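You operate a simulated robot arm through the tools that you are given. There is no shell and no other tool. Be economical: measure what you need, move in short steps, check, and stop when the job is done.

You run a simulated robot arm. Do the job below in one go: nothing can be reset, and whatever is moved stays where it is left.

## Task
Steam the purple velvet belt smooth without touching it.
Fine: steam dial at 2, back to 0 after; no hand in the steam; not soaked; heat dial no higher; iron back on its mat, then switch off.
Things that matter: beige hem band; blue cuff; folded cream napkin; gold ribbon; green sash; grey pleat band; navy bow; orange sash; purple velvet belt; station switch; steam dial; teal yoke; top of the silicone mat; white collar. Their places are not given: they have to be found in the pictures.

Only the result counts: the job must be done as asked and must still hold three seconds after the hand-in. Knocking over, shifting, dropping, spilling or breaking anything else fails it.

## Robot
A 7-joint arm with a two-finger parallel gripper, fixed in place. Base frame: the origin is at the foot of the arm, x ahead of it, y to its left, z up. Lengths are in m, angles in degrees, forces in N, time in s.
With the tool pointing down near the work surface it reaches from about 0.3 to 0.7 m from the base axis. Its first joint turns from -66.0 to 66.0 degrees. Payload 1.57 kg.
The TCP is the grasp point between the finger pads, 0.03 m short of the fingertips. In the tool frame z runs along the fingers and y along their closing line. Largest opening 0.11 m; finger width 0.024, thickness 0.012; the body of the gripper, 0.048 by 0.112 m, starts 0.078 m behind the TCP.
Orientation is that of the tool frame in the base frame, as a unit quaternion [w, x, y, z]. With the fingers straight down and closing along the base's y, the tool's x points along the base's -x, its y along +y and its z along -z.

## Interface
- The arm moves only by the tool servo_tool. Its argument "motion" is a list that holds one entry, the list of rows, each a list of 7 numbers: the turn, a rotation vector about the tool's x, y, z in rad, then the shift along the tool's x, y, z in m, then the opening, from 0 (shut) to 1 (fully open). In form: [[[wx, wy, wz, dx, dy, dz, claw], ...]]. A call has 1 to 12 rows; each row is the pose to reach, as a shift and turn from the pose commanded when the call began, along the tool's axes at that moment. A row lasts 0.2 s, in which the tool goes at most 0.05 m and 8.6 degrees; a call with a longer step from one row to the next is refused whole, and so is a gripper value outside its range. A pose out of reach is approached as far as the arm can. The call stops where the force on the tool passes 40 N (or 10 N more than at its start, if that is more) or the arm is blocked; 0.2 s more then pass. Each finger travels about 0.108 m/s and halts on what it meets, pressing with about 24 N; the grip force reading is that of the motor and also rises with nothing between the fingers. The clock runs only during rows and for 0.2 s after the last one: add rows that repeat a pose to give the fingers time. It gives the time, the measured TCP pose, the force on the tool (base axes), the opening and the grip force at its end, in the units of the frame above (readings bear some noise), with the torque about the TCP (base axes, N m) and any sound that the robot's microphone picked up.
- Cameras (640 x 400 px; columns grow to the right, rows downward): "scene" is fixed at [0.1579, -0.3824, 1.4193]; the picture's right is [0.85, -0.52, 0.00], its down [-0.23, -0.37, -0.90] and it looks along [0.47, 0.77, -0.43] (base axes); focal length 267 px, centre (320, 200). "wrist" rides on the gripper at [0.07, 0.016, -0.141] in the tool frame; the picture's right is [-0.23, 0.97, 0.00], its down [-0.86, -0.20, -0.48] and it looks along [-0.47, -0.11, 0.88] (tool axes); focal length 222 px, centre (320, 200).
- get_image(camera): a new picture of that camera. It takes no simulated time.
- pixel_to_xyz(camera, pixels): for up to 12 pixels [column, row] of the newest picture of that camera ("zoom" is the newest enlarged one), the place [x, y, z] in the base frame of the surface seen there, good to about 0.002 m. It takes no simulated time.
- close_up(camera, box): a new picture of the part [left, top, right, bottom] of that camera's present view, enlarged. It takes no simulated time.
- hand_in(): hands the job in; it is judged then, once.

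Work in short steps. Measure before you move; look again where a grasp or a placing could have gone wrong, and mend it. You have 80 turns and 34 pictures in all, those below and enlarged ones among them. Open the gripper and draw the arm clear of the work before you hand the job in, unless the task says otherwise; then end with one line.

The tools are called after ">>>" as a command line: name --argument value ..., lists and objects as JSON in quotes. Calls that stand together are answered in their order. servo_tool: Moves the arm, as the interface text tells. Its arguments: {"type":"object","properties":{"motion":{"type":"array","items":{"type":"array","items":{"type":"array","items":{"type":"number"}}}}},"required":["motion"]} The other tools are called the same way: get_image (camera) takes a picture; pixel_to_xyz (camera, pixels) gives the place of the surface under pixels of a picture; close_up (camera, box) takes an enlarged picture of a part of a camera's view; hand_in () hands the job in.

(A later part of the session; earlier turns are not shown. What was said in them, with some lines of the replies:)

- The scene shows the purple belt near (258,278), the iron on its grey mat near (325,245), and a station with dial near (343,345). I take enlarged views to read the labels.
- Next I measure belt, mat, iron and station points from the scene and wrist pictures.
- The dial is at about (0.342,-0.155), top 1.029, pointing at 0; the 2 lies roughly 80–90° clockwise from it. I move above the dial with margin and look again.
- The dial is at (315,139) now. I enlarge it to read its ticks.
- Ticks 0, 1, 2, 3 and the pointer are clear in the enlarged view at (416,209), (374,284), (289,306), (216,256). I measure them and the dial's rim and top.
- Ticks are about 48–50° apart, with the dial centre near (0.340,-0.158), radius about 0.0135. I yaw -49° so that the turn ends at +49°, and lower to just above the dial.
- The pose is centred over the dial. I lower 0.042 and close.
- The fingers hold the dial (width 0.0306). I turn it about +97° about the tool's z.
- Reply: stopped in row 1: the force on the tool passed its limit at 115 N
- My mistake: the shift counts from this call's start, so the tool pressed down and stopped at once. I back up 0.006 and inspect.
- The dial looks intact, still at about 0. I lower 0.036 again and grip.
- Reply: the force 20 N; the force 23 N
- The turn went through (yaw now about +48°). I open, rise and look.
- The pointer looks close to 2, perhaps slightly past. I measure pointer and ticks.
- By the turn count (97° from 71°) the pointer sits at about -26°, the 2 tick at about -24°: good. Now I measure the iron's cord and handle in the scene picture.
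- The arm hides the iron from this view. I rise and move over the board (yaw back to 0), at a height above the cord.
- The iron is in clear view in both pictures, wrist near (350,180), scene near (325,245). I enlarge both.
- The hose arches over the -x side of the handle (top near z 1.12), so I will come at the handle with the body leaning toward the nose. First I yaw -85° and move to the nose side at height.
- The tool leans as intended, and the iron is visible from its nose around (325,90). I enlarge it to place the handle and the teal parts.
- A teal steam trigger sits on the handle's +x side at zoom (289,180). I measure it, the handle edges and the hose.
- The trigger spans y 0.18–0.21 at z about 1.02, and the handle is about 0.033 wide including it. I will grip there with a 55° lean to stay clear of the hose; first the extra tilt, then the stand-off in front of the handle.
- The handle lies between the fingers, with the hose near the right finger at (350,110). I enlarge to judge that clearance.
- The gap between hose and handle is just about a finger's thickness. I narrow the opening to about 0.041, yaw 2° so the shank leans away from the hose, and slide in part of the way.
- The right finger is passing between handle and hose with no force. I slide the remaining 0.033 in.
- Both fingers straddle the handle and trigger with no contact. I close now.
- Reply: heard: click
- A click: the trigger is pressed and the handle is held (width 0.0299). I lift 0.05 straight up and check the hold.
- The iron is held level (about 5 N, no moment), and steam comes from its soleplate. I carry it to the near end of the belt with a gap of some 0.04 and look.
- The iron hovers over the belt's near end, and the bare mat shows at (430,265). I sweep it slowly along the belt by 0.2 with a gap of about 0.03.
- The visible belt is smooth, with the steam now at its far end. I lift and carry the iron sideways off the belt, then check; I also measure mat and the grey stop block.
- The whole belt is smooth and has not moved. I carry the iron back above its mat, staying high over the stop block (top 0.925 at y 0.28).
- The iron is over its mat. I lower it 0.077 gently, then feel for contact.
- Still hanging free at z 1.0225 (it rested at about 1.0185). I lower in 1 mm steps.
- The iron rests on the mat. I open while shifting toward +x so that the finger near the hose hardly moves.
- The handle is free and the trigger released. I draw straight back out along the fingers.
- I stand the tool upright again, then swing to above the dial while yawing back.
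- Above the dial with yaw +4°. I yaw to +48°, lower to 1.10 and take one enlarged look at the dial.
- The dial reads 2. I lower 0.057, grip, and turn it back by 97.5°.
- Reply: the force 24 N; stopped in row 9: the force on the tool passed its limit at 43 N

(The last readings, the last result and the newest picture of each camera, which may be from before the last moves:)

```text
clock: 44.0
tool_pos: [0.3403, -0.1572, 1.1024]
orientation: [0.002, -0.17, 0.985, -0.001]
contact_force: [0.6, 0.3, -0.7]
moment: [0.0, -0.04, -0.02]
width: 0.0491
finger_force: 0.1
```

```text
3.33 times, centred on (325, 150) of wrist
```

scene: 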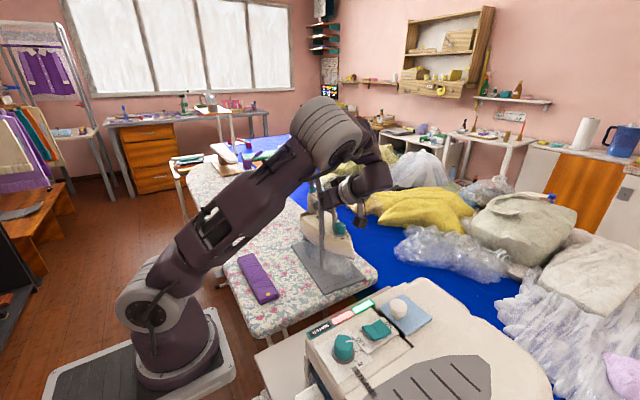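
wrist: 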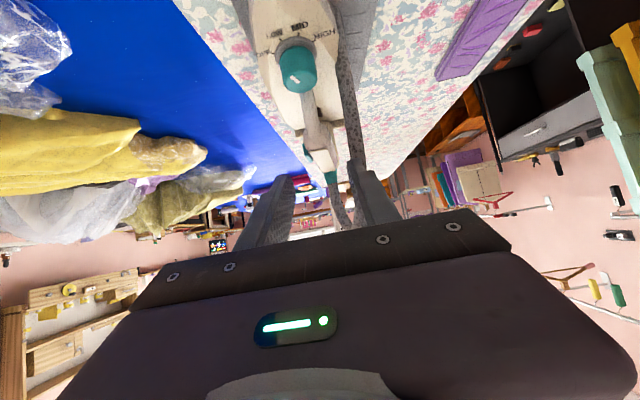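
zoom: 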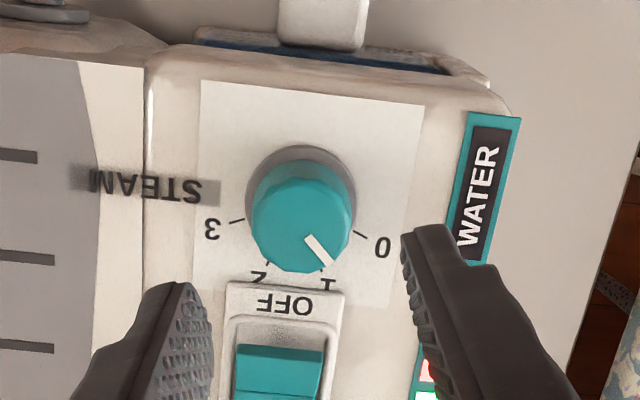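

The turn stopped on side force about 30° short; the pointer now sits between 1 and 0. I grip again slightly re-centred and turn the remaining 30°.

>>> servo_tool --motion '[[[0, 0, 0, 0, -0.001, 0.03, 0.45], [0, 0, 0, 0, -0.001, 0.059, 0.45], [0, 0, 0, 0, -0.001, 0.059, 0.3], [0, 0, 0, 0, -0.001, 0.059, 0.24], [0, 0, 0, 0, -0.001, 0.059, 0.24], [0, 0, 0, 0, -0.001, 0.059, 0.24]]]'

>>> servo_tool --motion '[[[0, 0, -0.1, 0, 0, 0, 0.24], [0, 0, -0.2, 0, 0, 0, 0.24], [0, 0, -0.3, 0, 0, 0, 0.24], [0, 0, -0.4, 0, 0, 0, 0.24], [0, 0, -0.48, 0, 0, 0, 0.24], [0, 0, -0.53, 0, 0, 0, 0.24]]]'

```text
clock: 45.4
tool_pos: [0.3431, -0.1578, 1.0438]
orientation: [0.001, -0.17, 0.985, -0.001]
contact_force: [-2.6, 8.2, -2.6]
moment: [0.24, 0.11, -0.01]
width: 0.0342
finger_force: 4.3
```

```text
clock: 46.8
tool_pos: [0.3423, -0.1593, 1.0432]
orientation: [0.002, -0.423, 0.906, -0.001]
contact_force: [-6.2, 8.1, -1.3]
moment: [0.2, 0.18, -0.02]
width: 0.0362
finger_force: 5.5
```

The grip reading was weak (width 0.036), so the dial may have slipped. I open, rise and look.

>>> servo_tool --motion '[[[0, 0, 0, 0, 0, 0, 0.4], [0, 0, 0, 0, 0, 0, 0.45], [0, 0, 0, 0, 0, -0.02, 0.45], [0, 0, 0, 0, 0, -0.06, 0.45]]]'

>>> close_up --camera "wrist" --box '[270, 90, 380, 210]'

>>> pixel_to_xyz --camera "zoom" --pixels '[[310, 180], [300, 220], [310, 150], [250, 210], [350, 210]]'

```text
clock: 47.8
tool_pos: [0.3419, -0.1585, 1.101]
orientation: [0.002, -0.423, 0.906, 0.0]
contact_force: [0.6, 0.4, 0.1]
moment: [0.01, -0.01, -0.01]
width: 0.0495
finger_force: 0.1
```

```text
3.33 times, centred on (325, 150) of wrist
```

zoom: 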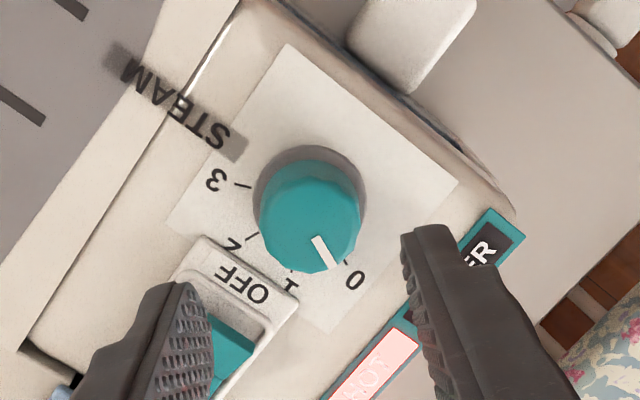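

```text
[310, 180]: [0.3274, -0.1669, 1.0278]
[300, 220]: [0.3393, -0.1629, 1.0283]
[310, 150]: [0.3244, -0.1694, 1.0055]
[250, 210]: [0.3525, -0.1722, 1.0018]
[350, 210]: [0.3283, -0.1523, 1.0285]
```

The pointer is now near the 0 tick. I measure its ends and the tick positions.

>>> pixel_to_xyz --camera "zoom" --pixels '[[315, 240], [318, 244], [330, 260], [334, 265], [346, 263], [291, 271], [251, 240], [241, 184]]'

```text
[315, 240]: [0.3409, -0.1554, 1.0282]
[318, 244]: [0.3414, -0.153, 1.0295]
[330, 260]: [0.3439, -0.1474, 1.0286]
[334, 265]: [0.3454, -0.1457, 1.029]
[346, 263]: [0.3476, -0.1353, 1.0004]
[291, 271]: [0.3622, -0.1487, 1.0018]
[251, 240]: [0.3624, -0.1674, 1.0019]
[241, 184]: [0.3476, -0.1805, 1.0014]
```

The pointer is about 4° short of the 0 tick. I regrip firmly and nudge it 4° further, then release.

>>> servo_tool --motion '[[[0, 0, 0, 0, 0, 0.03, 0.45], [0, 0, 0, 0, 0, 0.057, 0.45], [0, 0, 0, 0, 0, 0.057, 0.3], [0, 0, 0, 0, 0, 0.057, 0.2], [0, 0, 0, 0, 0, 0.057, 0.15], [0, 0, 0, 0, 0, 0.057, 0.15]]]'

>>> servo_tool --motion '[[[0, 0, -0.035, 0, 0, 0, 0.15], [0, 0, -0.075, 0, 0, 0, 0.15], [0, 0, -0.075, 0, 0, 0, 0.15]]]'

>>> servo_tool --motion '[[[0, 0, 0, 0, 0, 0, 0.35], [0, 0, 0, 0, 0, 0, 0.45], [0, 0, 0, 0, 0, -0.02, 0.45], [0, 0, 0, 0, 0, -0.06, 0.45]]]'

```text
clock: 49.2
tool_pos: [0.3417, -0.1554, 1.0434]
orientation: [0.001, -0.423, 0.906, 0.0]
contact_force: [-14.5, 12.2, -8.1]
moment: [0.62, 0.33, -0.04]
width: 0.0305
finger_force: 39.5
```

```text
clock: 50.0
tool_pos: [0.3414, -0.1574, 1.0452]
orientation: [0.001, -0.457, 0.89, 0.0]
contact_force: [-15.8, 25.8, -9.8]
moment: [1.22, 0.15, -0.28]
width: 0.0301
finger_force: 39.5
```

```text
clock: 51.0
tool_pos: [0.3418, -0.1606, 1.1063]
orientation: [0.003, -0.457, 0.89, -0.003]
contact_force: [0.4, 0.4, -0.2]
moment: [-0.01, -0.06, 0.0]
width: 0.0495
finger_force: 0.1
```

The dial met resistance at the end, as at a stop on 0. Next I shut the fingers, yaw to 0 and go above the OFF half of the switch at about (0.387,-0.160).

>>> servo_tool --motion '[[[0, 0, 0.136, -0.004, -0.005, 0, 0.3], [0, 0, 0.272, -0.008, -0.01, 0, 0.2], [0, 0, 0.408, -0.012, -0.015, 0, 0.1], [0, 0, 0.544, -0.016, -0.02, 0, 0], [0, 0, 0.68, -0.02, -0.026, 0, 0], [0, 0, 0.816, -0.024, -0.031, 0, 0], [0, 0, 0.95, -0.0274, -0.0357, 0, 0], [0, 0, 0.95, -0.0274, -0.0357, 0.03, 0], [0, 0, 0.95, -0.0274, -0.0357, 0.04, 0]]]'

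```text
clock: 53.0
tool_pos: [0.3876, -0.1574, 1.0656]
orientation: [0.003, 0.002, 1.0, 0.0]
contact_force: [0.5, 0.0, 0.1]
moment: [0.02, -0.01, 0.02]
width: 0.0
finger_force: 21.0
```

Fingers shut and above the OFF half. I press down in small steps and listen for a click.

>>> servo_tool --motion '[[[0, 0, 0, 0, -0.002, 0.01, 0], [0, 0, 0, 0, -0.002, 0.014, 0], [0, 0, 0, 0, -0.002, 0.016, 0], [0, 0, 0, 0, -0.002, 0.018, 0], [0, 0, 0, 0, -0.002, 0.02, 0], [0, 0, 0, 0, -0.002, 0.022, 0], [0, 0, 0, 0, -0.002, 0.024, 0]]]'

```text
clock: 54.6
tool_pos: [0.3872, -0.1605, 1.042]
orientation: [0.003, 0.001, 1.0, 0.0]
contact_force: [0.3, 0.1, 0.0]
moment: [-0.03, -0.01, 0.0]
width: 0.0001
finger_force: 21.5
```

No force or click yet at tip height 1.012. I press 4 mm further in 1 mm steps.

>>> servo_tool --motion '[[[0, 0, 0, 0, 0, 0.001, 0], [0, 0, 0, 0, 0, 0.002, 0], [0, 0, 0, 0, 0, 0.003, 0], [0, 0, 0, 0, 0, 0.004, 0]]]'

```text
clock: 55.3
tool_pos: [0.3869, -0.1605, 1.0407]
orientation: [0.003, 0.001, 1.0, 0.0]
contact_force: [-5.9, 4.3, 17.8]
moment: [0.14, 0.19, 0.06]
width: 0.0
finger_force: 21.4
stopped in row 3: the force on the tool passed its limit at 46 N (the readings are from after the stop); the commanded pose is now the measured one
```

The press met 46 N at the bottom. I rise, back off over the dial, open, and use the last picture to check switch and dial together.

>>> servo_tool --motion '[[[0, 0, 0, 0, 0, -0.03, 0], [0, 0, 0, 0.01, 0, -0.07, 0.3], [0, 0, 0, 0.03, 0.004, -0.11, 0.6], [0, 0, 0, 0.046, 0.008, -0.12, 0.6], [0, 0, 0, 0.046, 0.008, -0.12, 0.6]]]'

>>> close_up --camera "wrist" --box '[265, 95, 375, 215]'

>>> pixel_to_xyz --camera "zoom" --pixels '[[335, 280], [340, 300], [340, 325], [345, 345], [330, 270]]'

```text
clock: 56.5
tool_pos: [0.3408, -0.1519, 1.1596]
orientation: [0.004, 0.001, 1.0, -0.001]
contact_force: [0.4, -0.2, -1.1]
moment: [0.02, 0.03, 0.02]
width: 0.066
finger_force: 0.0
```

```text
3.33 times, centred on (320, 155) of wrist
```

zoom: 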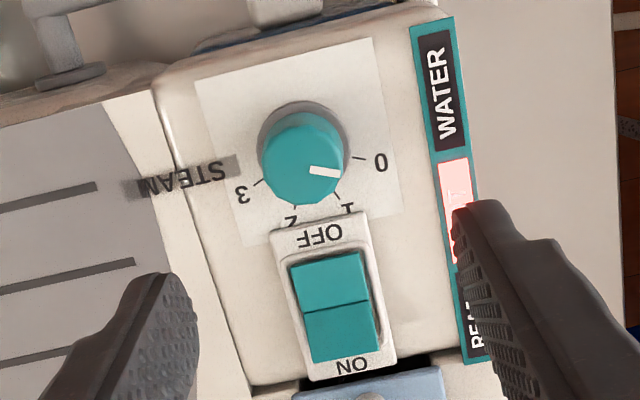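

```text
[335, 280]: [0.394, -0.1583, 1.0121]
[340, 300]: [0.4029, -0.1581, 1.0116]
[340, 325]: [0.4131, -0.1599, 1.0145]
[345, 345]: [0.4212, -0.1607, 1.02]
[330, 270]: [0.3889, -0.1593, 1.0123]
```

The switch is now off: its OFF half lies at 1.012, its ON half at 1.020, and READY is dark. The dial points at 0. I open fully and draw the arm up clear.

>>> servo_tool --motion '[[[0, 0, 0, 0, 0, -0.04, 0.8], [0, 0, 0, 0, 0, -0.08, 1], [0, 0, 0, 0, 0, -0.12, 1], [0, 0, 0, 0, 0, -0.15, 1]]]'

>>> hand_in

```text
clock: 57.5
tool_pos: [0.3386, -0.1519, 1.3114]
orientation: [0.003, 0.002, 1.0, -0.001]
contact_force: [-0.1, 1.5, -0.4]
moment: [0.0, 0.03, -0.02]
width: 0.1099
finger_force: 0.2
```

```text
The job is handed in.
```

I steamed the purple velvet belt smooth without touching it, set the iron back on its mat, returned the steam dial to 0 and switched the station off; early on I accidentally pressed down on the steam dial with about 115 N, with no damage visible.
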